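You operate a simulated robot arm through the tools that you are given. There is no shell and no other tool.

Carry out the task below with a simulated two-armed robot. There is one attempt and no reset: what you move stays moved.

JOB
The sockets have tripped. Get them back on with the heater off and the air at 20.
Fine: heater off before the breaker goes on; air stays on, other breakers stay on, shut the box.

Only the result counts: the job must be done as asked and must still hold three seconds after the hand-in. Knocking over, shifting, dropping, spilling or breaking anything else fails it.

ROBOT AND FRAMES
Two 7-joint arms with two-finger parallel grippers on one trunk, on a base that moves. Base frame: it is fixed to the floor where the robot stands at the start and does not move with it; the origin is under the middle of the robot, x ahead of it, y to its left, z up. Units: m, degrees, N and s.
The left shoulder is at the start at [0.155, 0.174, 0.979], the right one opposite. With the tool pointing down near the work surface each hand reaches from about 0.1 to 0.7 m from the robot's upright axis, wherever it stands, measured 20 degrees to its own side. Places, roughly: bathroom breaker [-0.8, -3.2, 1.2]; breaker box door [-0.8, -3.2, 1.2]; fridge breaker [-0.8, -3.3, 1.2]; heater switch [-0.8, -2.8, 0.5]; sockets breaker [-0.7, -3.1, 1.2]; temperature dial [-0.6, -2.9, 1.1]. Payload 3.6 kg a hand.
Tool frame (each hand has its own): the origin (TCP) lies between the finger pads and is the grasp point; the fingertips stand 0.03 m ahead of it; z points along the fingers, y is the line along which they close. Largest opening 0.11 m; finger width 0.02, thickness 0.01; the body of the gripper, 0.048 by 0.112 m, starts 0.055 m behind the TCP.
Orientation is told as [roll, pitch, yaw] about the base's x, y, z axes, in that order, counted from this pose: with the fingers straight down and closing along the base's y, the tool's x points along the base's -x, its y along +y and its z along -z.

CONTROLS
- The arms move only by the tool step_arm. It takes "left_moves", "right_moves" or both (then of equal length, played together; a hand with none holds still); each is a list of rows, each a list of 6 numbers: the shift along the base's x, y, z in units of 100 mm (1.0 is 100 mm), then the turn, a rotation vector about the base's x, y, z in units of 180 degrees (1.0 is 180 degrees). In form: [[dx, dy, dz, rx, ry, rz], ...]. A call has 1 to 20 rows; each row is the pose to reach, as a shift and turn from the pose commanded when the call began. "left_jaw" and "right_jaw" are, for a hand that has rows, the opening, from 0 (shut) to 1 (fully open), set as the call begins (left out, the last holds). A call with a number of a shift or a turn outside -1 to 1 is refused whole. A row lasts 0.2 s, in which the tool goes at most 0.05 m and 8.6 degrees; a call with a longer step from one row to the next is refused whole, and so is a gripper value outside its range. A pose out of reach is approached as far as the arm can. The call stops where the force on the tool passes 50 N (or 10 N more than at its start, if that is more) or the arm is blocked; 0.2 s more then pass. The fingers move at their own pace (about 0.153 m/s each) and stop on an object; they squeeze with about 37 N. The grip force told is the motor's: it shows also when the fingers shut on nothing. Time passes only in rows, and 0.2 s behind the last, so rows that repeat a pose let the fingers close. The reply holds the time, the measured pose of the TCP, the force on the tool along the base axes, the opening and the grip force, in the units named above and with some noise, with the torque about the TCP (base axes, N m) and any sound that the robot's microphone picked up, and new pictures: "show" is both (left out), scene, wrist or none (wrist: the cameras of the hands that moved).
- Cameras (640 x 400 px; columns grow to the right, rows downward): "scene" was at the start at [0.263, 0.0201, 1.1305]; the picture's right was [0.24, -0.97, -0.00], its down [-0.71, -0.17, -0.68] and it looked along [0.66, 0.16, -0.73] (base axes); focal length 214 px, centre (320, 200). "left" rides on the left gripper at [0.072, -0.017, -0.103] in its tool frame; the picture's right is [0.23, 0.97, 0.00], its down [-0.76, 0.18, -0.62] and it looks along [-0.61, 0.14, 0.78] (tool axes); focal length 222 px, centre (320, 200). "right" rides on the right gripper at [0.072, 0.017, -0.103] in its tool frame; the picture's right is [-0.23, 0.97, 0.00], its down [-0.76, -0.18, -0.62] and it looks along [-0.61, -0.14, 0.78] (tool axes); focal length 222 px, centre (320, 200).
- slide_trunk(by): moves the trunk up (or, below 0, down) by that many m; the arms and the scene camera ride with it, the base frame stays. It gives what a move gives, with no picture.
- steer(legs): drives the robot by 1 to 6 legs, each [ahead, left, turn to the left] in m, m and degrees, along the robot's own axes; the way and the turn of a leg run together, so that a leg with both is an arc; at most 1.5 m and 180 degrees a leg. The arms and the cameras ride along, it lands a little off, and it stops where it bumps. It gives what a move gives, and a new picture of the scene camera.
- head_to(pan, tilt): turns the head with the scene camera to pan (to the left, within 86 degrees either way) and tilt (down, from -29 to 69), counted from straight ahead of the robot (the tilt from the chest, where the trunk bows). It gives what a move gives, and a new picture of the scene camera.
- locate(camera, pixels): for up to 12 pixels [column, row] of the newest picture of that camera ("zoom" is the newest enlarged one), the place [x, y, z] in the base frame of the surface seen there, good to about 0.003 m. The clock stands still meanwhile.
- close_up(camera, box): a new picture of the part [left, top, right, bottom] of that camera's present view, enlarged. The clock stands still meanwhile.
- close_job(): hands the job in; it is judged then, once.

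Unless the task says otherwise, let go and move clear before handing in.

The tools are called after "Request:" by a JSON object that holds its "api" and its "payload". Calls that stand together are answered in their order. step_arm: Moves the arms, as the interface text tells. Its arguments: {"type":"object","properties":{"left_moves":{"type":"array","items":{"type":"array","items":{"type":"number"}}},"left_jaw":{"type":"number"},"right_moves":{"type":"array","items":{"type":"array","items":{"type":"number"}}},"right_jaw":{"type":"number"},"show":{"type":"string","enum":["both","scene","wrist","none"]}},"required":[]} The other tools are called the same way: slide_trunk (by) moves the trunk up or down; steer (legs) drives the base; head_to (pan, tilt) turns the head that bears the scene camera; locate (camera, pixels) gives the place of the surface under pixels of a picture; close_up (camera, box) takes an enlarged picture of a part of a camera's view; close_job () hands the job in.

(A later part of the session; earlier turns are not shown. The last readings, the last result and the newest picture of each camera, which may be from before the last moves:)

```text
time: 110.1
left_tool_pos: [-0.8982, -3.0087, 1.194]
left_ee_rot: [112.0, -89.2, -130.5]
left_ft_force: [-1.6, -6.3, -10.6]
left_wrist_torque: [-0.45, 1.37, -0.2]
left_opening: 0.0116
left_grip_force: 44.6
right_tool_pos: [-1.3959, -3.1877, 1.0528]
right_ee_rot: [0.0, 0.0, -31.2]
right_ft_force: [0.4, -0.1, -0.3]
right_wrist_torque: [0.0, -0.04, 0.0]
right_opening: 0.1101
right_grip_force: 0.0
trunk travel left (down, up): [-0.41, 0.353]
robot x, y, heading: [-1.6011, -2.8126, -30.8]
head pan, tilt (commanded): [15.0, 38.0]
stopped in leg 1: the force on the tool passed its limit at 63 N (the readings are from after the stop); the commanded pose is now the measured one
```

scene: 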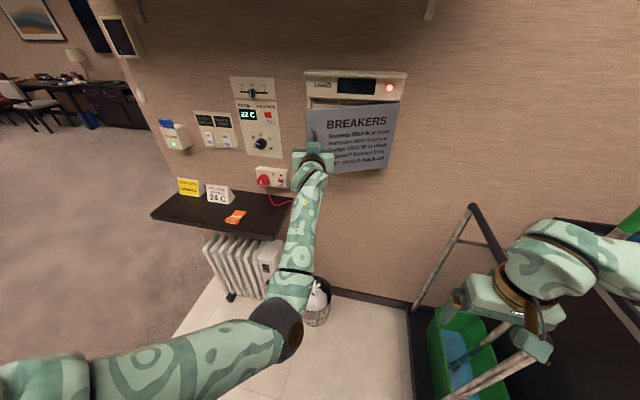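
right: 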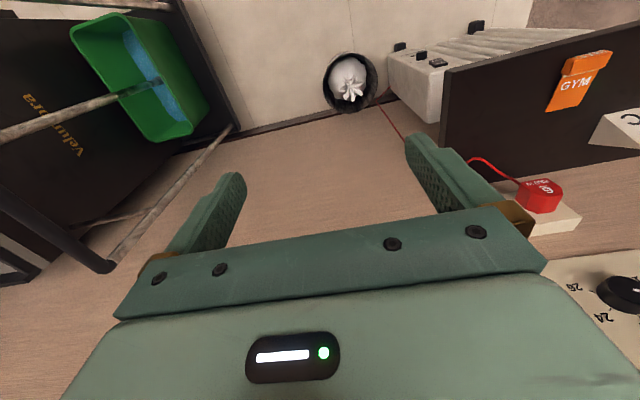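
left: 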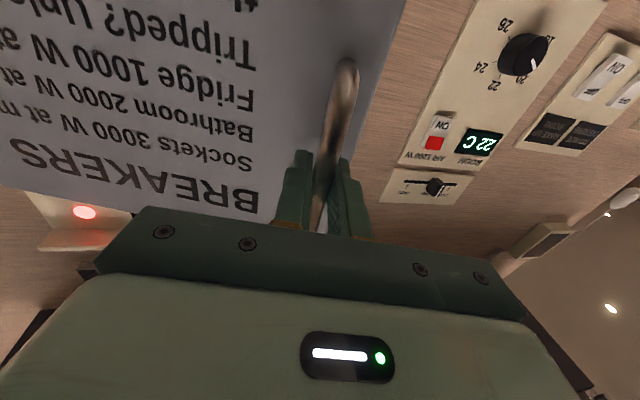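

The door is now open about 26° and the force has eased. I'll open the fingers and let the base back the hand straight off the handle.

Request:
{"api": "step_arm", "payload": {"left_moves": [[0, 0, 0, 0, 0, 0], [0, 0, 0, 0, 0, 0], [0, 0, 0, 0, 0, 0]], "left_jaw": 0.6, "show": "wrist"}}

Request:
{"api": "steer", "payload": {"legs": [[-0.08, 0, 0]]}}

```text
time: 110.9
left_tool_pos: [-0.8978, -3.0066, 1.1961]
left_ee_rot: [133.7, -89.0, -151.8]
left_ft_force: [1.0, -0.7, -0.1]
left_wrist_torque: [-0.03, 0.01, 0.01]
left_opening: 0.0662
left_grip_force: 0.1
right_tool_pos: [-1.3952, -3.1856, 1.0523]
right_ee_rot: [0.0, 0.0, -31.0]
right_ft_force: [-0.2, 0.6, -0.3]
right_wrist_torque: [0.0, -0.01, -0.02]
right_opening: 0.11
right_grip_force: 0.1
trunk travel left (down, up): [-0.41, 0.353]
robot x, y, heading: [-1.6, -2.8088, -31.1]
head pan, tilt (commanded): [15.0, 38.0]
```

left: 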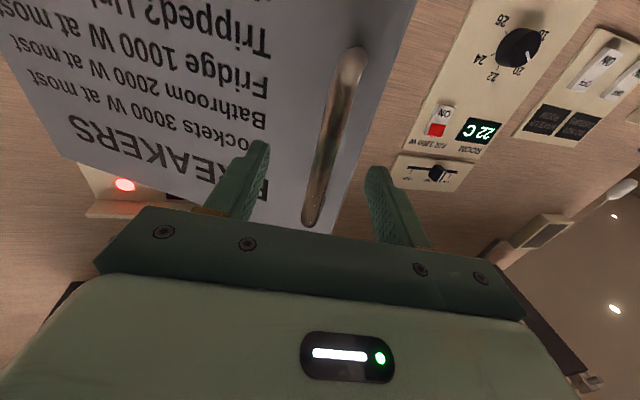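

```text
time: 112.0
left_tool_pos: [-0.9674, -2.965, 1.1968]
left_ee_rot: [136.9, -88.9, -155.2]
left_ft_force: [-0.9, 0.2, 0.1]
left_wrist_torque: [0.01, 0.02, -0.06]
left_opening: 0.0662
left_grip_force: 0.0
right_tool_pos: [-1.466, -3.1438, 1.054]
right_ee_rot: [0.0, -0.1, -31.1]
right_ft_force: [0.7, 1.0, 0.1]
right_wrist_torque: [0.01, -0.03, 0.03]
right_opening: 0.1101
right_grip_force: 0.2
trunk travel left (down, up): [-0.41, 0.353]
robot x, y, heading: [-1.6603, -2.7671, -31.1]
head pan, tilt (commanded): [15.0, 38.0]
```

scene: 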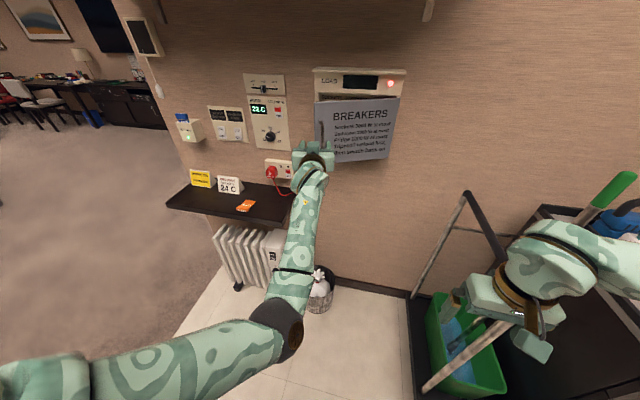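

The door stays open by itself at about 26°. Next I'll close the left fingers, straighten the hand and move it left of the door's edge, ready to go in behind it.

Request:
{"api": "step_arm", "payload": {"left_moves": [[0.1, 0.18, 0, 0, 0, -0.015], [0.2, 0.37, -0.02, 0, 0, -0.03], [0.3, 0.55, -0.04, 0, 0, -0.045], [0.39, 0.7, -0.06, 0, 0, -0.0594], [0.39, 0.7, -0.06, 0, 0, -0.0594]], "left_jaw": 0, "show": "both"}}

```text
time: 113.2
left_tool_pos: [-0.9268, -2.8946, 1.189]
left_ee_rot: [131.0, -89.1, -160.0]
left_ft_force: [0.5, -0.5, 0.0]
left_wrist_torque: [-0.01, 0.06, 0.0]
left_opening: 0.0001
left_grip_force: 37.3
right_tool_pos: [-1.4659, -3.1448, 1.0526]
right_ee_rot: [0.0, 0.1, -31.1]
right_ft_force: [-0.4, 0.5, 0.0]
right_wrist_torque: [0.0, 0.02, 0.01]
right_opening: 0.1099
right_grip_force: 0.0
trunk travel left (down, up): [-0.41, 0.353]
robot x, y, heading: [-1.6658, -2.7682, -30.8]
head pan, tilt (commanded): [15.0, 38.0]
```

scene: 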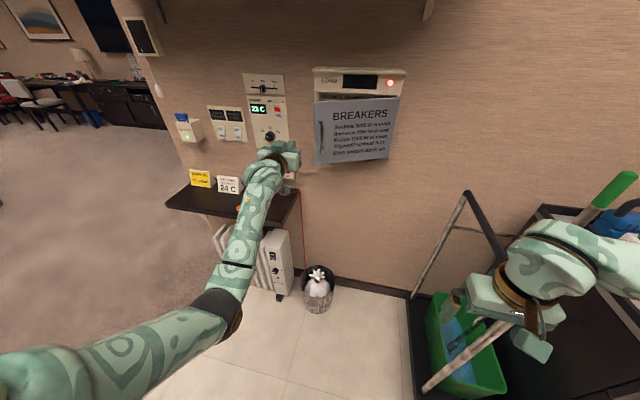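
left: 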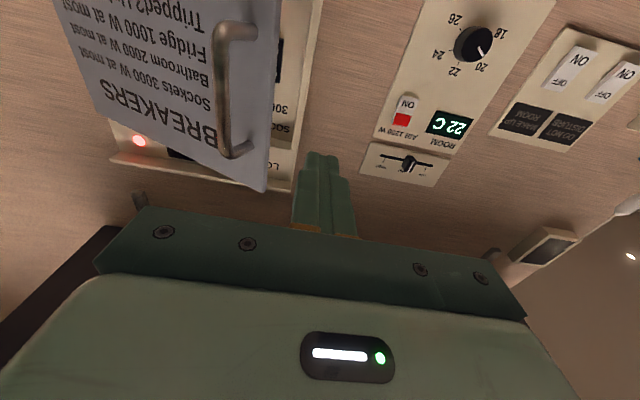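

The wrist view looks past the door's edge into the box (lettering at (285,130)). I'll measure the door edge and the inside.

Request:
{"api": "locate", "payload": {"camera": "left", "pixels": [[280, 20], [272, 100], [264, 180], [268, 100], [300, 40], [298, 120], [283, 130], [285, 60], [288, 110], [296, 180]]}}

Request:
{"api": "close_up", "payload": {"camera": "left", "box": [200, 0, 340, 200]}}

```text
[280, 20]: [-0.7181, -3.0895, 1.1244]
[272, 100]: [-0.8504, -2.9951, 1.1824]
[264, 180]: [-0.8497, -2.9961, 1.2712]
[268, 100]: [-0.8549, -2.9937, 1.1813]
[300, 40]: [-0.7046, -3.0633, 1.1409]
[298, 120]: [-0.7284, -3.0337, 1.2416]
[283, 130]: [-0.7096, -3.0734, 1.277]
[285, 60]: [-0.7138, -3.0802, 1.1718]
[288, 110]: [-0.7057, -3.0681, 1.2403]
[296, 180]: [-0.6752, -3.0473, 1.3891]
```

```text
2.00 times, centred on (270, 100) of left
```

zoom: 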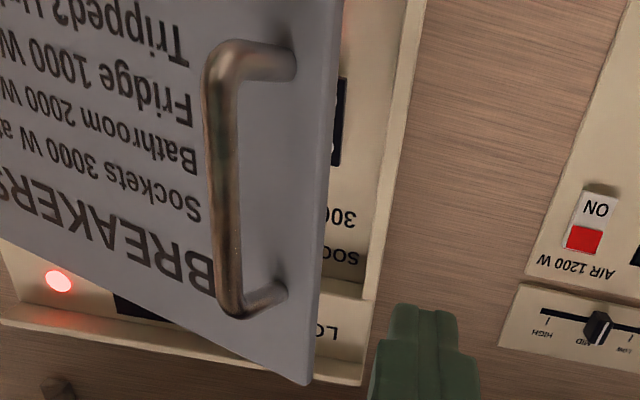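

The edge is at s≈0.565, n≈0.179 (about 25°), and the fingertips are safely left of it. I'll drive 0.125 m forward so the fingers reach in beside the edge.

Request:
{"api": "steer", "payload": {"legs": [[0.125, 0, 0]]}}

```text
time: 114.4
left_tool_pos: [-0.8228, -2.9567, 1.1892]
left_ee_rot: [130.2, -89.0, -159.2]
left_ft_force: [0.4, -0.8, 0.1]
left_wrist_torque: [0.01, -0.06, 0.0]
left_opening: 0.0
left_grip_force: 37.0
right_tool_pos: [-1.3592, -3.2072, 1.0521]
right_ee_rot: [0.0, -0.1, -31.0]
right_ft_force: [-0.4, 0.2, 0.7]
right_wrist_torque: [0.03, -0.01, 0.01]
right_opening: 0.1099
right_grip_force: 0.1
trunk travel left (down, up): [-0.41, 0.353]
robot x, y, heading: [-1.5575, -2.8299, -31.0]
head pan, tilt (commanded): [15.0, 38.0]
```

scene: 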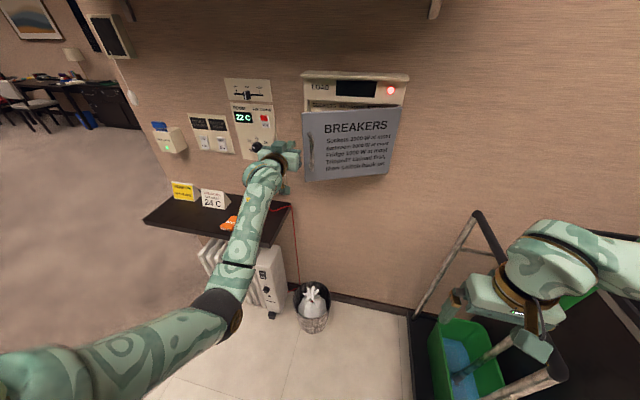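

The fingers are just left of the edge, tips 35 mm inside it. Now I'll sweep the door open with a combined backward drive and right turn in two short legs.

Request:
{"api": "steer", "payload": {"legs": [[-0.1, 0, -7], [-0.07, 0, -8]]}}

```text
time: 115.9
left_tool_pos: [-0.9321, -2.9859, 1.1961]
left_ee_rot: [158.0, -88.2, 165.9]
left_ft_force: [0.4, 0.3, 0.3]
left_wrist_torque: [-0.01, -0.02, 0.0]
left_opening: 0.0
left_grip_force: 37.0
right_tool_pos: [-1.5014, -3.1697, 1.0541]
right_ee_rot: [0.0, -0.1, -38.8]
right_ft_force: [0.2, 1.0, -0.5]
right_wrist_torque: [-0.03, -0.02, 0.02]
right_opening: 0.11
right_grip_force: 0.1
trunk travel left (down, up): [-0.41, 0.353]
robot x, y, heading: [-1.6478, -2.7707, -38.5]
head pan, tilt (commanded): [15.0, 38.0]
stopped in leg 2: the force on the tool passed its limit at 60 N (the readings are from after the stop); the commanded pose is now the measured one
```

scene: 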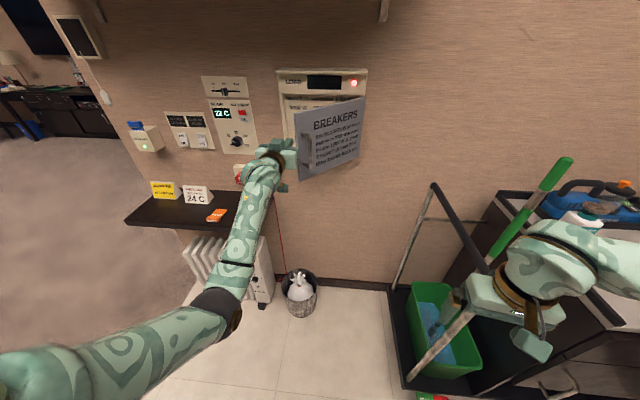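

The door has swung to about 40° and the force limit tripped briefly (now zero). I'll check the hand and door through the wrist camera.

Request:
{"api": "close_up", "payload": {"camera": "left", "box": [0, 0, 640, 400]}}

Request:
{"api": "close_up", "payload": {"camera": "scene", "box": [230, 60, 390, 200]}}

Request:
{"api": "locate", "payload": {"camera": "scene", "pixels": [[297, 125], [300, 175], [362, 105], [358, 148], [340, 120], [365, 75], [290, 115], [306, 105], [293, 150]]}}

```text
1.00 times, centred on (320, 200) of left (not enlarged: the box is as wide or as high as the picture)
```

zoom: 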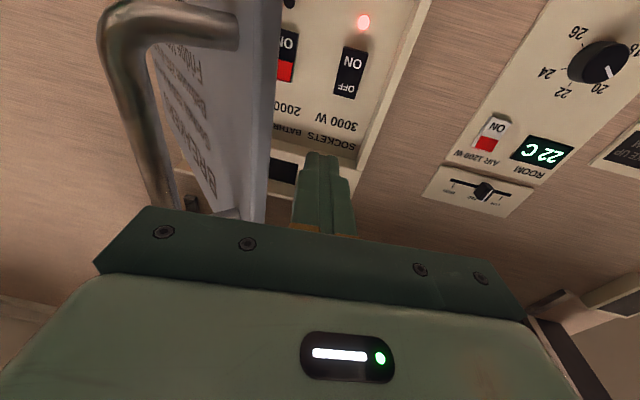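

```text
2.86 times, centred on (310, 130) of scene
```

zoom: 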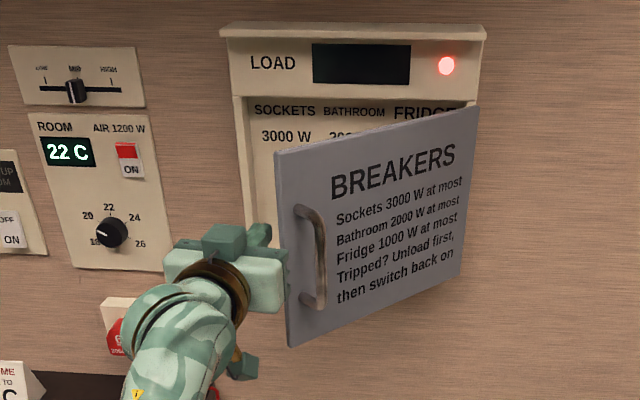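

```text
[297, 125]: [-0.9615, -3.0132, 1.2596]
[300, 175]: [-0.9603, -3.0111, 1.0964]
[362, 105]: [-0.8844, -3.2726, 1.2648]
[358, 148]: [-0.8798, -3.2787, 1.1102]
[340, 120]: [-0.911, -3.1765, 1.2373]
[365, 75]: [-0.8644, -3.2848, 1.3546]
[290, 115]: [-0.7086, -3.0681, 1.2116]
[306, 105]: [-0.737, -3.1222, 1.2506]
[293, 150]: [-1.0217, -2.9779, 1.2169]
```

Inside I can see three rockers: SOCKETS shows OFF/ON (off), BATHROOM shows red/ON (on). The door is now at about 47°. I'll enlarge the rockers to locate SOCKETS precisely.

Request:
{"api": "close_up", "payload": {"camera": "left", "box": [250, 0, 420, 160]}}

Request:
{"api": "locate", "payload": {"camera": "zoom", "pixels": [[300, 170], [290, 130], [310, 205], [275, 215], [320, 140], [270, 160], [320, 50], [350, 300], [370, 120], [150, 150], [450, 300], [410, 60]]}}

```text
2.50 times, centred on (335, 80) of left
```

zoom: 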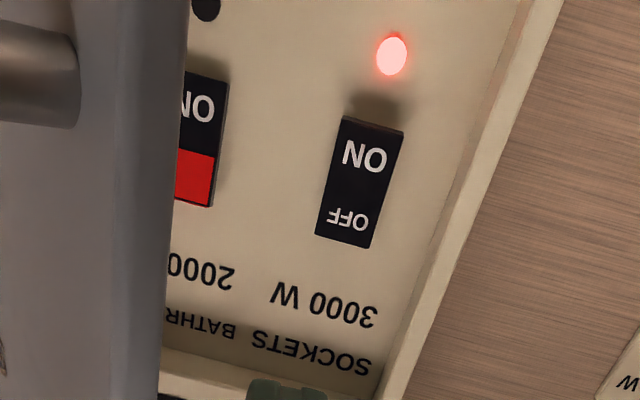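

```text
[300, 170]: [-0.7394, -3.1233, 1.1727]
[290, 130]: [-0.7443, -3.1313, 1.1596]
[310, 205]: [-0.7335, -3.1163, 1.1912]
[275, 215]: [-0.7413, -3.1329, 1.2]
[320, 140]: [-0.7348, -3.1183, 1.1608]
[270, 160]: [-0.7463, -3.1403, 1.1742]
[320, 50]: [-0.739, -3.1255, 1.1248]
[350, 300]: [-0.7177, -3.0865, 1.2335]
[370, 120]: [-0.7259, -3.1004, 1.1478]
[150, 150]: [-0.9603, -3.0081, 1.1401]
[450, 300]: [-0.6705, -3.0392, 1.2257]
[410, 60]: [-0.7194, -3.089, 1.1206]
```

Now I'll locate the SOCKETS rocker's halves (ON at (365,155), OFF at (343,218) in this zoom) and its neighbours.

Request:
{"api": "locate", "payload": {"camera": "zoom", "pixels": [[365, 155], [372, 125], [385, 150], [345, 150], [358, 182], [343, 218], [345, 242], [200, 105], [195, 180], [300, 150], [440, 150], [390, 55]]}}

```text
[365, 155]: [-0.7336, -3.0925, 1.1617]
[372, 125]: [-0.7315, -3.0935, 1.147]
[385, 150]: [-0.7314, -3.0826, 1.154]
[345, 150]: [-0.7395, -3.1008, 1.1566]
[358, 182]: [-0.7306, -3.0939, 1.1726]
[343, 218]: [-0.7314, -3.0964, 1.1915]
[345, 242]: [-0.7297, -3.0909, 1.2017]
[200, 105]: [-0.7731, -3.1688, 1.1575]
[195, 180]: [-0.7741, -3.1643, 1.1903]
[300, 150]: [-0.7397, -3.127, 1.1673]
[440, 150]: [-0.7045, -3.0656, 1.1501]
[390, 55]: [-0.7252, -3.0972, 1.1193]
```

SOCKETS' ON half is centred at s≈0.5935, z≈1.160, n≈0.03; BATHROOM is 85 mm to the right. First I'll push the door further open with the arm for clearance.

Request:
{"api": "step_arm", "payload": {"left_moves": [[-0.18, -0.13, 0, 0, 0, 0], [-0.37, -0.25, 0, 0, 0, 0], [-0.55, -0.38, 0, 0, 0, 0], [-0.74, -0.51, 0, 0, 0, 0], [-0.92, -0.63, 0, 0, 0, 0], [-0.92, -0.63, 0, 0, 0, 0]], "show": "both"}}

```text
time: 117.3
left_tool_pos: [-1.0234, -3.0496, 1.1944]
left_ee_rot: [155.9, -88.3, 168.1]
left_ft_force: [0.7, -1.4, -0.2]
left_wrist_torque: [0.01, -0.01, -0.02]
left_opening: 0.0001
left_grip_force: 36.7
right_tool_pos: [-1.5007, -3.1696, 1.0521]
right_ee_rot: [-0.1, 0.0, -38.8]
right_ft_force: [0.4, -0.4, 1.4]
right_wrist_torque: [-0.02, -0.02, 0.0]
right_opening: 0.1098
right_grip_force: 0.1
trunk travel left (down, up): [-0.41, 0.353]
robot x, y, heading: [-1.6458, -2.7694, -38.8]
head pan, tilt (commanded): [15.0, 38.0]
```

scene: 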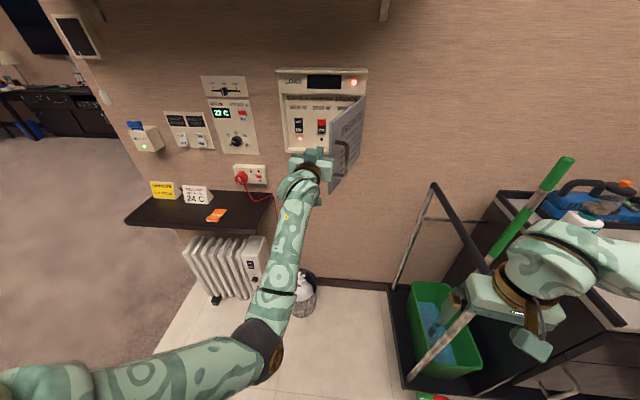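
left: 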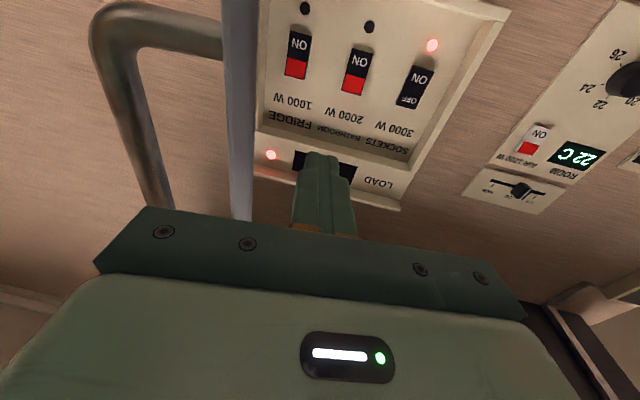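

All three rockers are visible now: SOCKETS off with a red lamp, BATHROOM and FRIDGE both red/ON, and the door stands open about 75–80°. I'll turn the base back square to the wall (hand swings left of the door) and drive 0.13 m in.

Request:
{"api": "steer", "payload": {"legs": [[0, 0, 9.5], [0.12, 0, 0]]}}

Request:
{"api": "close_up", "payload": {"camera": "left", "box": [0, 0, 640, 400]}}

```text
time: 119.2
left_tool_pos: [-0.8799, -3.0009, 1.1938]
left_ee_rot: [154.7, -88.5, 178.9]
left_ft_force: [0.4, 0.4, -0.7]
left_wrist_torque: [0.01, -0.03, 0.04]
left_opening: 0.0
left_grip_force: 37.1
right_tool_pos: [-1.3292, -3.1982, 1.0525]
right_ee_rot: [0.0, 0.0, -29.2]
right_ft_force: [-0.1, 0.5, 0.1]
right_wrist_torque: [0.0, 0.03, -0.02]
right_opening: 0.11
right_grip_force: 0.1
trunk travel left (down, up): [-0.41, 0.353]
robot x, y, heading: [-1.5418, -2.83, -28.8]
head pan, tilt (commanded): [15.0, 38.0]
```

scene: 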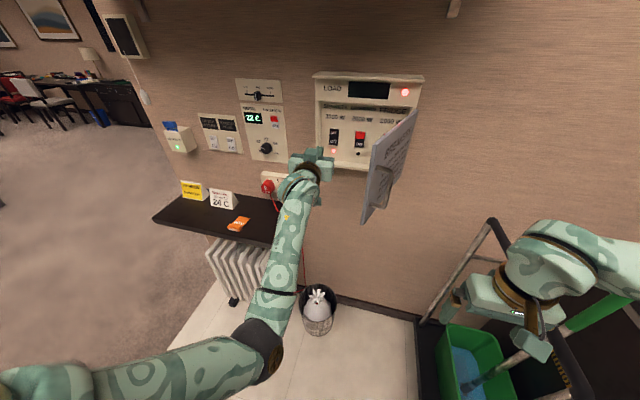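

```text
1.00 times, centred on (320, 200) of left (not enlarged: the box is as wide or as high as the picture)
```

zoom: 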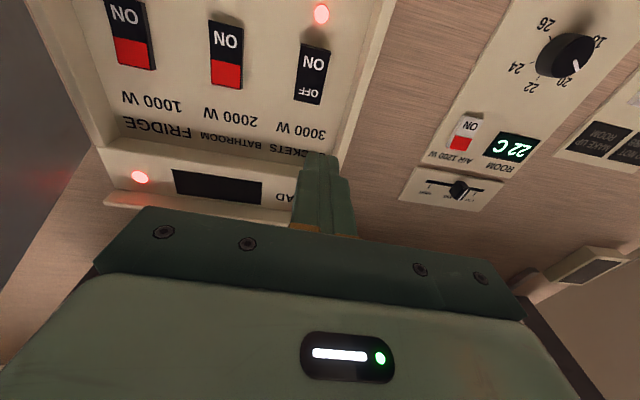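

The hand is in front of the box at s=0.584; all labels are clear. I'll shift 11 mm right, 37 mm down, then advance so the fingertips stop at the box mouth for a check.

Request:
{"api": "step_arm", "payload": {"left_moves": [[-0.053, -0.096, -0.2, 0, 0, 0], [-0.053, -0.096, -0.375, 0, 0, 0], [0.209, -0.241, -0.375, 0, 0, 0], [0.516, -0.411, -0.375, 0, 0, 0], [0.822, -0.581, -0.375, 0, 0, 0], [0.822, -0.581, -0.375, 0, 0, 0]], "show": "both"}}

Request:
{"api": "close_up", "payload": {"camera": "left", "box": [220, 40, 420, 200]}}

Request:
{"api": "close_up", "payload": {"camera": "scene", "box": [280, 60, 440, 200]}}

```text
time: 120.6
left_tool_pos: [-0.7995, -3.0582, 1.1577]
left_ee_rot: [156.7, -88.3, 177.0]
left_ft_force: [0.3, 0.1, -0.3]
left_wrist_torque: [0.02, 0.02, -0.01]
left_opening: 0.0002
left_grip_force: 37.0
right_tool_pos: [-1.3307, -3.1968, 1.0529]
right_ee_rot: [0.0, -0.1, -29.2]
right_ft_force: [0.0, -0.3, 0.0]
right_wrist_torque: [0.02, 0.02, 0.03]
right_opening: 0.1099
right_grip_force: 0.0
trunk travel left (down, up): [-0.41, 0.353]
robot x, y, heading: [-1.544, -2.829, -29.0]
head pan, tilt (commanded): [15.0, 38.0]
```

scene: 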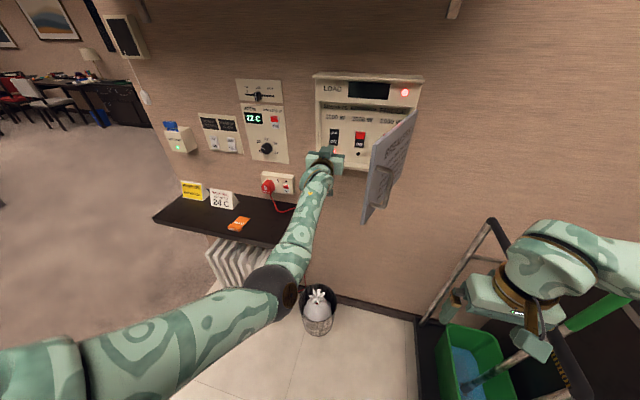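
left: 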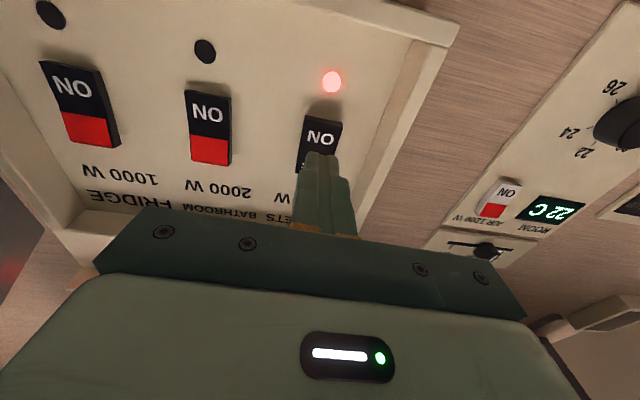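

```text
2.50 times, centred on (320, 120) of left
```

zoom: 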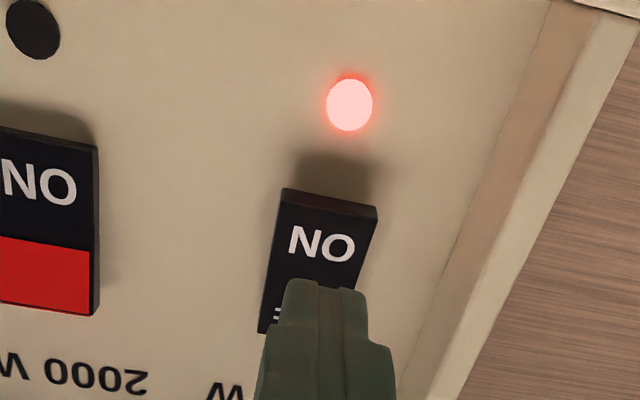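

```text
2.86 times, centred on (360, 130) of scene
```

zoom: 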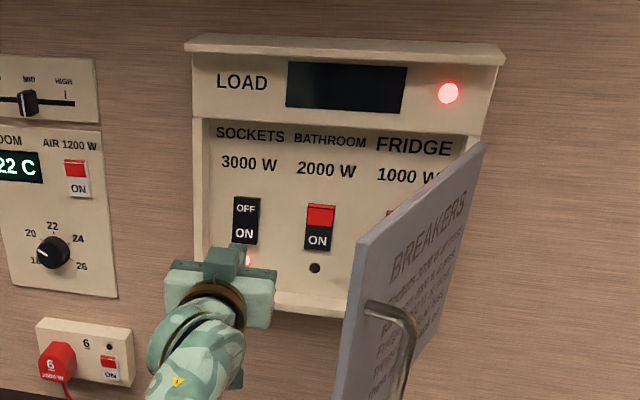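

The tip sits right in front of the ON half (z≈1.158). I'll press gently: about 48 mm forward, 2 mm lower, in small steps.

Request:
{"api": "step_arm", "payload": {"left_moves": [[0.175, -0.097, -0.02, 0, 0, 0], [0.306, -0.17, -0.02, 0, 0, 0], [0.367, -0.204, -0.02, 0, 0, 0], [0.42, -0.233, -0.02, 0, 0, 0], [0.42, -0.233, -0.02, 0, 0, 0]], "show": "wrist"}}

Request:
{"api": "close_up", "payload": {"camera": "scene", "box": [280, 60, 440, 200]}}

```text
time: 121.8
left_tool_pos: [-0.7578, -3.0797, 1.1547]
left_ee_rot: [154.1, -88.5, 179.3]
left_ft_force: [-15.5, 11.8, -12.1]
left_wrist_torque: [0.13, 0.14, 0.01]
left_opening: 0.0
left_grip_force: 37.3
right_tool_pos: [-1.3323, -3.1966, 1.0541]
right_ee_rot: [0.0, -0.1, -29.2]
right_ft_force: [-0.6, -0.2, 0.0]
right_wrist_torque: [-0.01, 0.01, 0.01]
right_opening: 0.1099
right_grip_force: 0.3
trunk travel left (down, up): [-0.41, 0.353]
robot x, y, heading: [-1.5427, -2.8315, -28.8]
head pan, tilt (commanded): [15.0, 38.0]
```

left: 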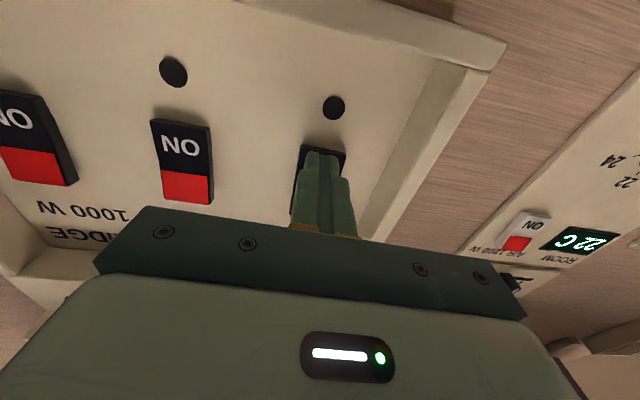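

```text
2.86 times, centred on (360, 130) of scene
```

zoom: 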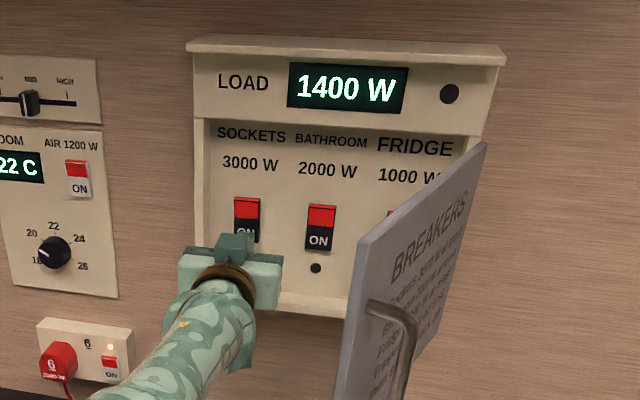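

The SOCKETS rocker now shows red/ON, the load display reads 1400 W, and the trip lamp has gone out. I'll back the finger straight out and then confirm everything.

Request:
{"api": "step_arm", "payload": {"left_moves": [[-0.2, 0.11, 0, 0, 0, 0], [-0.5, 0.28, 0, 0, 0, 0], [-0.8, 0.44, 0, 0, 0, 0], [-0.96, 0.53, 0, 0, 0, 0]], "show": "both"}}

Request:
{"api": "close_up", "payload": {"camera": "scene", "box": [280, 60, 440, 200]}}

Request:
{"api": "locate", "payload": {"camera": "zoom", "pixels": [[365, 250], [340, 390], [480, 155], [385, 310], [410, 340], [420, 230], [465, 210]]}}

```text
time: 122.8
left_tool_pos: [-0.8519, -3.0284, 1.155]
left_ee_rot: [156.6, -88.3, 176.9]
left_ft_force: [0.5, 0.2, 0.3]
left_wrist_torque: [0.0, -0.02, 0.01]
left_opening: 0.0
left_grip_force: 37.2
right_tool_pos: [-1.3317, -3.1985, 1.0535]
right_ee_rot: [0.0, 0.0, -29.2]
right_ft_force: [-0.2, 0.5, 0.1]
right_wrist_torque: [-0.03, 0.03, -0.02]
right_opening: 0.1102
right_grip_force: 0.1
trunk travel left (down, up): [-0.41, 0.353]
robot x, y, heading: [-1.5435, -2.8304, -29.0]
head pan, tilt (commanded): [15.0, 38.0]
```

scene: 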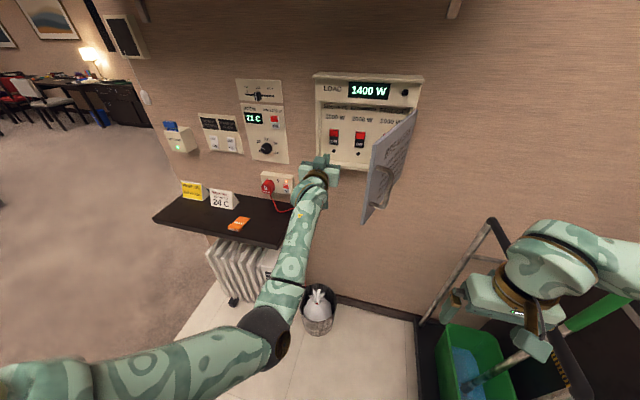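
left: 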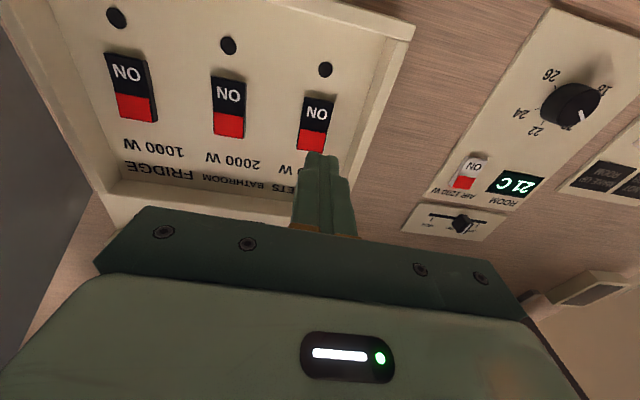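

```text
2.86 times, centred on (360, 130) of scene
```

zoom: 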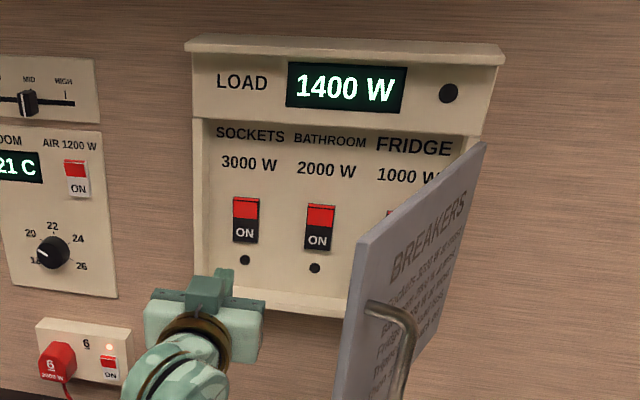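

```text
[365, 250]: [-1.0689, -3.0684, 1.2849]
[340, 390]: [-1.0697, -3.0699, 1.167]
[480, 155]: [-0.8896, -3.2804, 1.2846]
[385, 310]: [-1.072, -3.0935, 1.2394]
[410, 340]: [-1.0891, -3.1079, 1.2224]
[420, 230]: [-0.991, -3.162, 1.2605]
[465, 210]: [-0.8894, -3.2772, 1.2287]
```

Room now reads 21 C and falling with AIR on, all three breakers show red/ON, and the door stands at about 71°. Next I'll clear the left hand to the left of the door's sweep and raise the right hand (closed) toward the door's outer side.

Request:
{"api": "step_arm", "payload": {"left_moves": [[-0.1, 0.2, 0, 0, 0, 0], [-0.15, 0.45, 0, 0, 0, 0], [-0.1, 0.72, 0, 0, 0, 0], [-0.03, 0.985, 0, 0, 0, 0]], "right_moves": [[0.14, 0, 0.25, 0, 0, 0], [0.29, 0.01, 0.5, 0, 0, 0], [0.43, 0.01, 0.75, 0, 0, 0], [0.58, 0.02, 1.0, 0, 0, 0]], "right_jaw": 0, "show": "both"}}

```text
time: 123.8
left_tool_pos: [-0.8546, -2.9274, 1.1537]
left_ee_rot: [156.3, -88.3, 177.2]
left_ft_force: [-0.3, 0.1, 0.0]
left_wrist_torque: [0.0, 0.03, -0.01]
left_opening: 0.0
left_grip_force: 36.9
right_tool_pos: [-1.271, -3.1947, 1.1524]
right_ee_rot: [-0.1, 0.1, -29.2]
right_ft_force: [-0.5, 0.1, -0.4]
right_wrist_torque: [-0.02, 0.02, 0.01]
right_opening: 0.0
right_grip_force: 36.3
trunk travel left (down, up): [-0.41, 0.353]
robot x, y, heading: [-1.5461, -2.8269, -28.7]
head pan, tilt (commanded): [15.0, 38.0]
```

scene: 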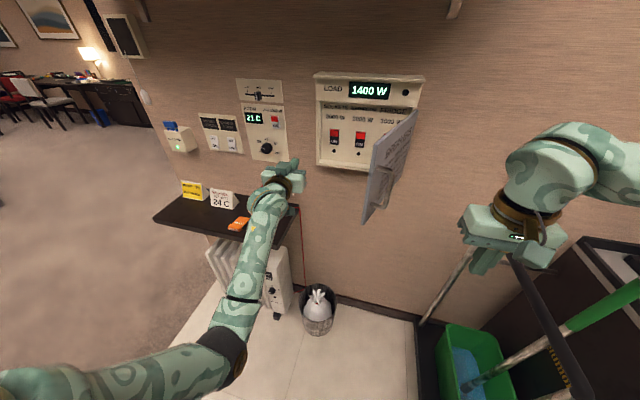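
right: 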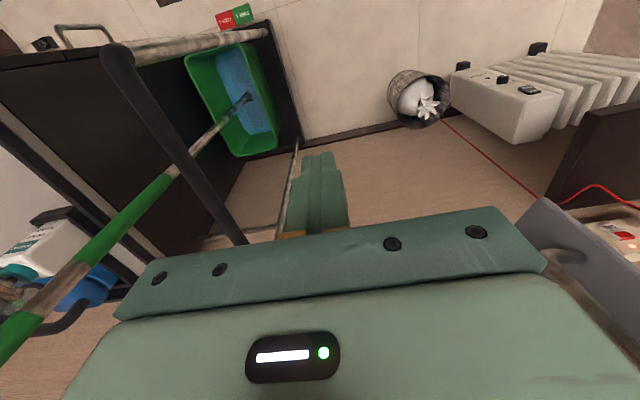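
left: 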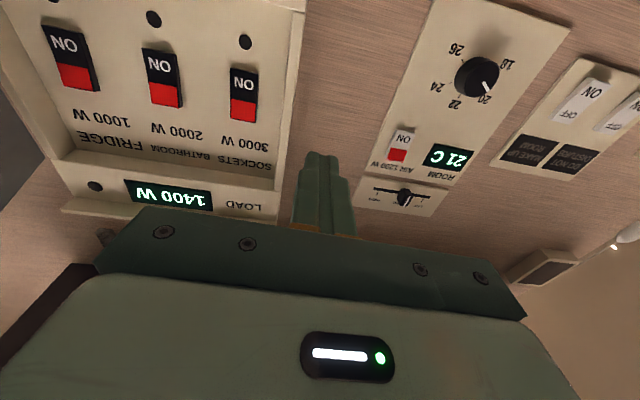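

Both hands are in place, the display shows 21 C and 1400 W. I'll bring the right hand forward along the outer side of the open door (s≈0.875, n≈0.28, z≈1.20).

Request:
{"api": "step_arm", "payload": {"right_moves": [[0.3, -0.04, 0.08, 0, 0, 0], [0.6, -0.08, 0.16, 0, 0, 0], [0.91, -0.115, 0.25, 0, 0, 0]], "show": "none"}}

Request:
{"api": "step_arm", "payload": {"right_moves": [[0.3, -0.04, 0.08, 0, 0, 0], [0.6, -0.08, 0.16, 0, 0, 0], [0.91, -0.115, 0.25, 0, 0, 0], [0.91, -0.115, 0.25, 0, 0, 0]], "show": "both"}}

```text
time: 124.6
left_tool_pos: [-0.8538, -2.9286, 1.154]
left_ee_rot: [156.2, -88.5, 177.5]
left_ft_force: [0.1, 0.2, 0.2]
left_wrist_torque: [0.02, 0.0, 0.02]
left_opening: 0.0001
left_grip_force: 37.0
right_tool_pos: [-1.1815, -3.2068, 1.1768]
right_ee_rot: [-0.1, 0.0, -29.2]
right_ft_force: [0.7, -0.5, -0.7]
right_wrist_torque: [-0.02, 0.02, 0.0]
right_opening: 0.0
right_grip_force: 36.5
trunk travel left (down, up): [-0.41, 0.353]
robot x, y, heading: [-1.5416, -2.8266, -29.0]
head pan, tilt (commanded): [15.0, 38.0]
```

```text
time: 125.6
left_tool_pos: [-0.8557, -2.9296, 1.1548]
left_ee_rot: [155.1, -88.3, 178.5]
left_ft_force: [0.4, -0.4, -0.8]
left_wrist_torque: [0.02, -0.02, 0.01]
left_opening: 0.0
left_grip_force: 37.3
right_tool_pos: [-1.0992, -3.2126, 1.1998]
right_ee_rot: [0.0, 0.0, -29.2]
right_ft_force: [-1.3, 0.4, -0.5]
right_wrist_torque: [0.01, 0.01, 0.01]
right_opening: 0.0
right_grip_force: 37.4
right hand out of reach, approached as far as the arm can: row 3, 4
trunk travel left (down, up): [-0.41, 0.353]
robot x, y, heading: [-1.5457, -2.8254, -29.1]
head pan, tilt (commanded): [15.0, 38.0]
```

scene: 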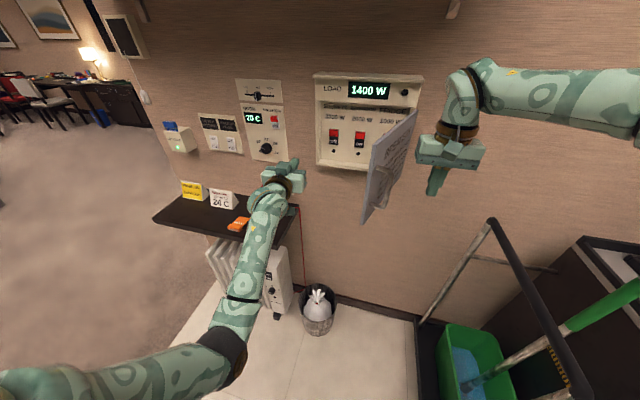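
right: 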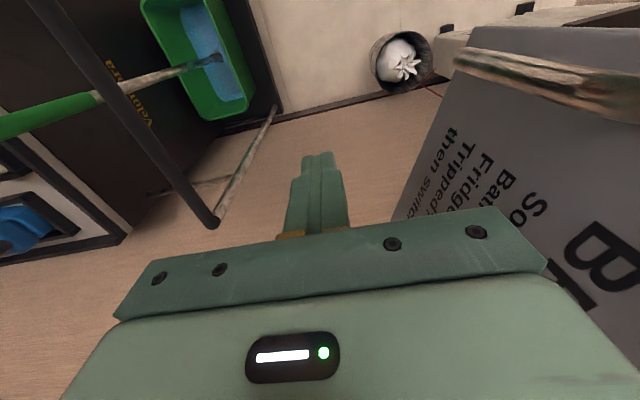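

The right hand is now beside the door's outer face at s≈0.876, n≈0.29. I'll push left 0.1 m to swing the door toward closing.

Request:
{"api": "step_arm", "payload": {"right_moves": [[0.097, 0.175, 0, 0, 0, 0], [0.194, 0.35, 0, 0, 0, 0], [0.291, 0.525, 0, 0, 0, 0], [0.388, 0.7, 0, 0, 0, 0], [0.485, 0.875, 0, 0, 0, 0], [0.485, 0.875, 0, 0, 0, 0]], "show": "both"}}

```text
time: 127.0
left_tool_pos: [-0.8556, -2.9303, 1.1547]
left_ee_rot: [155.1, -88.3, 178.5]
left_ft_force: [-0.4, 0.3, -0.2]
left_wrist_torque: [-0.02, 0.03, -0.01]
left_opening: 0.0
left_grip_force: 36.8
right_tool_pos: [-1.0507, -3.1244, 1.1985]
right_ee_rot: [0.0, 0.0, -29.3]
right_ft_force: [0.8, 0.1, 0.4]
right_wrist_torque: [-0.02, -0.01, -0.02]
right_opening: 0.0002
right_grip_force: 37.0
trunk travel left (down, up): [-0.41, 0.353]
robot x, y, heading: [-1.5438, -2.828, -28.9]
head pan, tilt (commanded): [15.0, 38.0]
```

scene: 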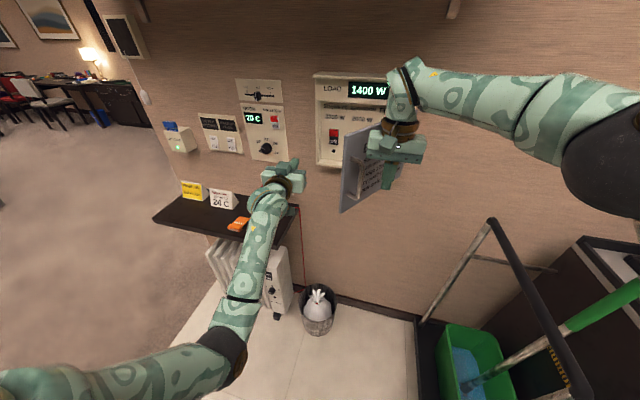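
right: 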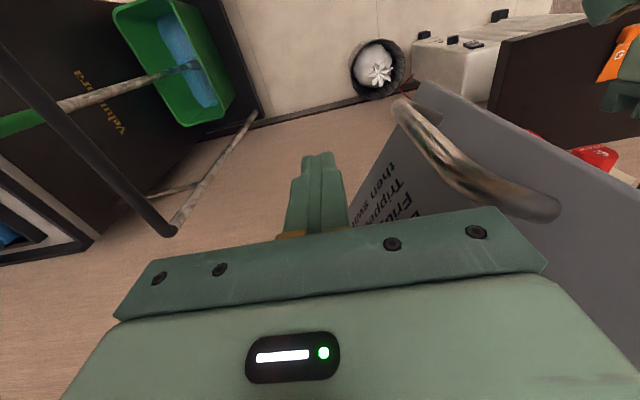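

The door is swinging in (about 55° now) with negligible force. I'll continue left and inward with the right hand.

Request:
{"api": "step_arm", "payload": {"right_moves": [[0.12, 0.05, 0, 0, 0, 0], [0.24, 0.1, 0, 0, 0, 0], [0.36, 0.14, 0, 0, 0, 0], [0.49, 0.19, 0, 0, 0, 0], [0.61, 0.24, 0, 0, 0, 0], [0.73, 0.283, 0, 0, 0, 0], [0.73, 0.283, 0, 0, 0, 0]], "show": "both"}}

```text
time: 128.6
left_tool_pos: [-0.8545, -2.9297, 1.1536]
left_ee_rot: [155.8, -88.2, 177.8]
left_ft_force: [0.2, 0.2, 0.2]
left_wrist_torque: [0.0, 0.04, 0.01]
left_opening: 0.0
left_grip_force: 37.0
right_tool_pos: [-1.0387, -3.0976, 1.1856]
right_ee_rot: [0.0, -0.1, -29.2]
right_ft_force: [0.0, -1.0, 0.1]
right_wrist_torque: [-0.01, 0.01, -0.01]
right_opening: 0.0
right_grip_force: 37.3
right hand out of reach, approached as far as the arm can: row 1, 2, 3, 4, 5, 6, 7
trunk travel left (down, up): [-0.41, 0.353]
robot x, y, heading: [-1.5431, -2.8323, -28.9]
head pan, tilt (commanded): [15.0, 38.0]
```

scene: 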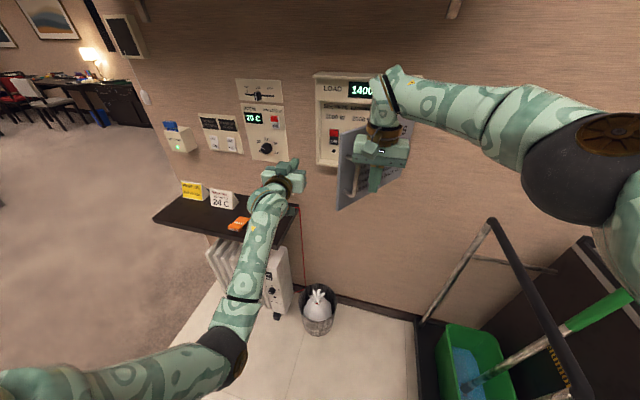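
right: 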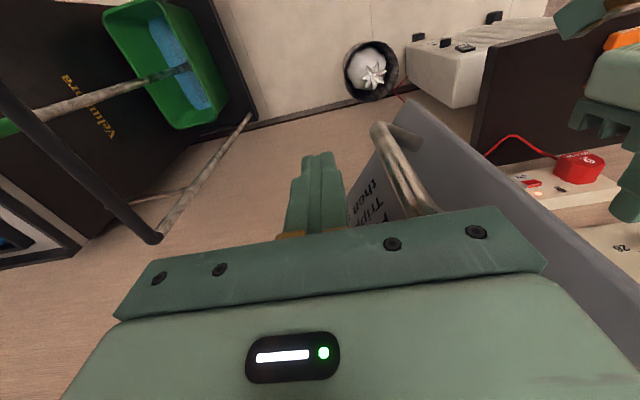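

The right hand has hit its reach limit with the door at about 50°. I'll pull the left hand back a little, then let the base carry the right hand left and forward to push the door further.

Request:
{"api": "step_arm", "payload": {"left_moves": [[-0.13, 0.13, 0, 0, 0, 0], [-0.26, 0.26, 0, 0, 0, 0], [-0.38, 0.4, 0, 0, 0, 0], [-0.51, 0.53, 0, 0, 0, 0]], "show": "none"}}

Request:
{"api": "steer", "payload": {"legs": [[0.02, 0.1, 0]]}}

```text
time: 129.6
left_tool_pos: [-0.9067, -2.8751, 1.1561]
left_ee_rot: [157.1, -88.3, 176.6]
left_ft_force: [-0.4, 0.6, 0.5]
left_wrist_torque: [-0.01, 0.04, 0.03]
left_opening: 0.0
left_grip_force: 36.9
right_tool_pos: [-1.0393, -3.0983, 1.1861]
right_ee_rot: [0.0, -0.2, -29.2]
right_ft_force: [0.3, -0.1, -0.1]
right_wrist_torque: [-0.01, -0.02, 0.01]
right_opening: 0.0
right_grip_force: 36.9
trunk travel left (down, up): [-0.41, 0.353]
robot x, y, heading: [-1.5449, -2.8298, -28.7]
head pan, tilt (commanded): [15.0, 38.0]
```

```text
time: 130.8
left_tool_pos: [-0.8395, -2.7958, 1.1555]
left_ee_rot: [157.8, -88.3, 175.8]
left_ft_force: [0.4, 0.3, -0.5]
left_wrist_torque: [-0.01, 0.02, -0.03]
left_opening: 0.0
left_grip_force: 36.9
right_tool_pos: [-0.9716, -3.0202, 1.1865]
right_ee_rot: [0.0, -0.1, -29.2]
right_ft_force: [0.1, 0.9, 0.1]
right_wrist_torque: [-0.05, 0.03, 0.02]
right_opening: 0.0004
right_grip_force: 37.5
trunk travel left (down, up): [-0.41, 0.353]
robot x, y, heading: [-1.4828, -2.7517, -28.9]
head pan, tilt (commanded): [15.0, 38.0]
```

scene: 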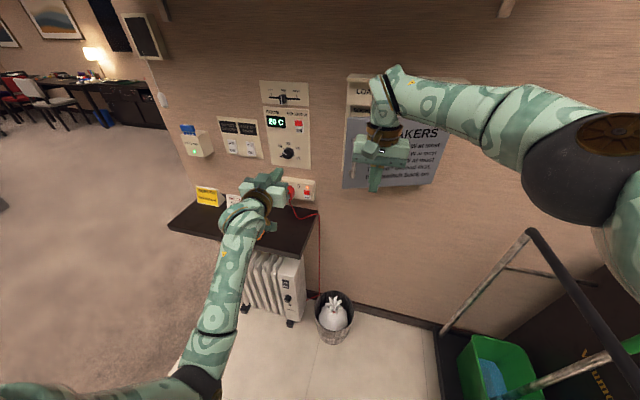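

The door has swung most of the way shut. I'll measure its present angle.

Request:
{"api": "close_up", "payload": {"camera": "scene", "box": [330, 60, 480, 200]}}

Request:
{"api": "locate", "payload": {"camera": "scene", "pixels": [[345, 130], [347, 183], [432, 180], [436, 130], [350, 115], [410, 160], [352, 95]]}}

```text
2.86 times, centred on (405, 130) of scene
```

zoom: 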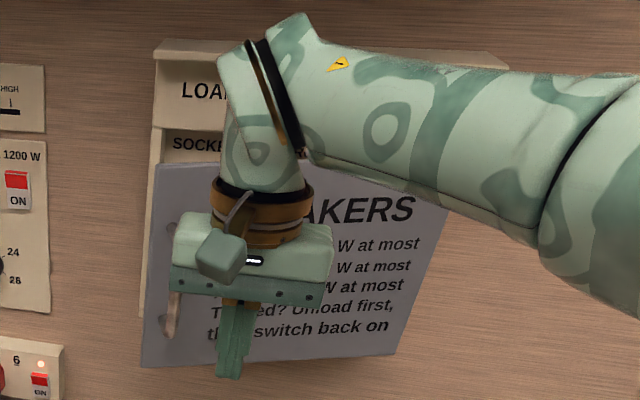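

```text
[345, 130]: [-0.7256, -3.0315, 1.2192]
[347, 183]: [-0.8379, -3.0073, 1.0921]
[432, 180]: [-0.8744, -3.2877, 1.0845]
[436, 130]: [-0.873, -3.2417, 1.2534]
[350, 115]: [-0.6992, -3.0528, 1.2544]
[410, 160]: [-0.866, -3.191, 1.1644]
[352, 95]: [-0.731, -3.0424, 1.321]
```

The door is at about 20°, no longer touched by the right hand. I'll retract the right hand clear and use the left fingertip, which points straight at the wall, to press it shut.

Request:
{"api": "step_arm", "payload": {"right_moves": [[-0.22, 0.12, 0, 0, 0, 0], [-0.44, 0.24, 0, 0, 0, 0], [-0.66, 0.36, 0, 0, 0, 0], [-0.875, 0.485, 0, 0, 0, 0]], "show": "none"}}

Request:
{"api": "step_arm", "payload": {"right_moves": [[-0.25, -0.04, -0.25, 0, 0, 0], [-0.5, -0.07, -0.5, 0, 0, 0], [-0.75, -0.1, -0.75, 0, 0, 0], [-0.99, -0.14, -1.0, 0, 0, 0]], "show": "none"}}

Request:
{"api": "steer", "payload": {"legs": [[-0.04, -0.12, 0]]}}

```text
time: 131.8
left_tool_pos: [-0.8406, -2.7985, 1.1558]
left_ee_rot: [156.8, -88.3, 176.9]
left_ft_force: [0.4, 0.0, 0.7]
left_wrist_torque: [-0.04, 0.02, 0.05]
left_opening: 0.0
left_grip_force: 37.0
right_tool_pos: [-1.0594, -2.9731, 1.1844]
right_ee_rot: [0.1, -0.2, -29.1]
right_ft_force: [0.4, 0.3, 0.1]
right_wrist_torque: [-0.03, -0.02, 0.0]
right_opening: 0.0
right_grip_force: 37.2
trunk travel left (down, up): [-0.41, 0.353]
robot x, y, heading: [-1.4771, -2.7523, -28.9]
head pan, tilt (commanded): [15.0, 38.0]
```

```text
time: 132.8
left_tool_pos: [-0.8407, -2.7991, 1.1553]
left_ee_rot: [155.4, -88.3, 178.4]
left_ft_force: [-0.4, -0.6, 0.8]
left_wrist_torque: [0.03, 0.03, 0.0]
left_opening: 0.0
left_grip_force: 37.5
right_tool_pos: [-1.1604, -2.9897, 1.0873]
right_ee_rot: [0.1, -0.2, -29.1]
right_ft_force: [-0.1, -1.0, 0.4]
right_wrist_torque: [-0.02, -0.03, 0.0]
right_opening: 0.0001
right_grip_force: 36.8
trunk travel left (down, up): [-0.41, 0.353]
robot x, y, heading: [-1.4772, -2.7511, -29.2]
head pan, tilt (commanded): [15.0, 38.0]
```

```text
time: 134.0
left_tool_pos: [-0.9365, -2.8888, 1.1563]
left_ee_rot: [154.5, -88.2, 179.3]
left_ft_force: [0.0, -0.8, 0.4]
left_wrist_torque: [-0.02, 0.02, 0.0]
left_opening: 0.0003
left_grip_force: 36.7
right_tool_pos: [-1.2568, -3.079, 1.0871]
right_ee_rot: [0.1, -0.2, -29.1]
right_ft_force: [-0.1, 0.3, 0.6]
right_wrist_torque: [0.0, -0.01, 0.0]
right_opening: 0.0
right_grip_force: 37.1
trunk travel left (down, up): [-0.41, 0.353]
robot x, y, heading: [-1.5728, -2.8432, -28.9]
head pan, tilt (commanded): [15.0, 38.0]
```

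scene: 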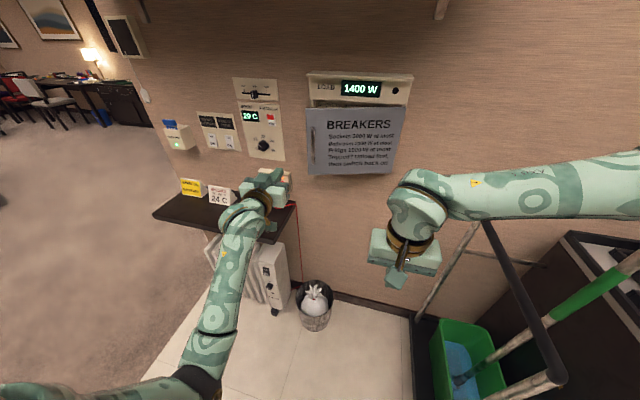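

The right hand is clear and the door stays at ~20°. I'll bring the left fingertip diagonally to just in front of the door face at s≈0.615, right of the handle.

Request:
{"api": "step_arm", "payload": {"left_moves": [[0.11, -0.25, 0, 0, 0, 0], [0.22, -0.5, 0, 0, 0, 0], [0.335, -0.757, 0, 0, 0, 0]], "show": "none"}}

Request:
{"api": "step_arm", "payload": {"left_moves": [[0.03, -0.21, 0, 0, 0, 0], [0.06, -0.43, 0, 0, 0, 0], [0.1, -0.644, 0, 0, 0, 0], [0.1, -0.644, 0, 0, 0, 0]], "show": "both"}}

```text
time: 134.8
left_tool_pos: [-0.9022, -2.9635, 1.1549]
left_ee_rot: [153.2, -88.3, -179.3]
left_ft_force: [0.5, 0.0, -0.7]
left_wrist_torque: [0.01, 0.0, 0.0]
left_opening: 0.0001
left_grip_force: 37.2
right_tool_pos: [-1.2559, -3.0797, 1.0862]
right_ee_rot: [0.0, -0.1, -29.1]
right_ft_force: [-0.9, 0.4, -0.1]
right_wrist_torque: [-0.01, 0.03, 0.0]
right_opening: 0.0001
right_grip_force: 37.0
trunk travel left (down, up): [-0.41, 0.353]
robot x, y, heading: [-1.571, -2.8451, -28.9]
head pan, tilt (commanded): [15.0, 38.0]
```

```text
time: 135.8
left_tool_pos: [-0.8935, -3.0286, 1.1543]
left_ee_rot: [156.3, -88.3, 177.3]
left_ft_force: [0.0, -0.6, -0.8]
left_wrist_torque: [-0.02, 0.01, 0.0]
left_opening: 0.0004
left_grip_force: 36.7
right_tool_pos: [-1.2552, -3.0785, 1.0872]
right_ee_rot: [0.0, -0.1, -29.1]
right_ft_force: [0.3, 1.5, 0.8]
right_wrist_torque: [0.0, 0.03, 0.0]
right_opening: 0.0
right_grip_force: 36.5
trunk travel left (down, up): [-0.41, 0.353]
robot x, y, heading: [-1.5747, -2.8408, -28.8]
head pan, tilt (commanded): [15.0, 38.0]
```

scene: 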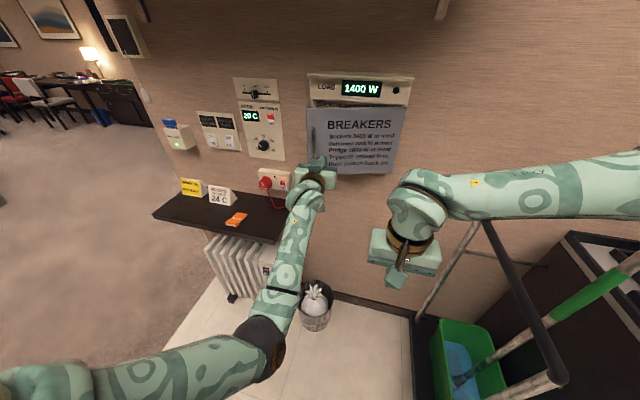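
left: 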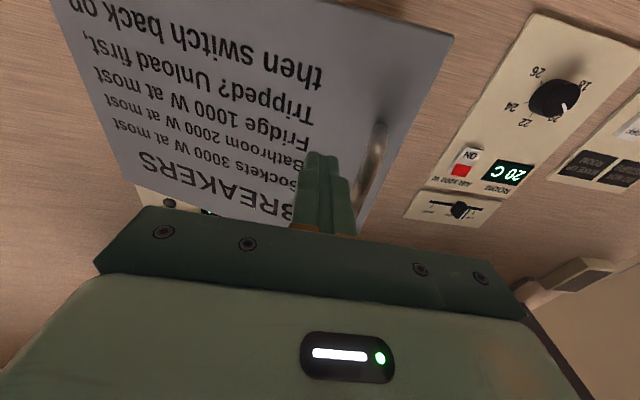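

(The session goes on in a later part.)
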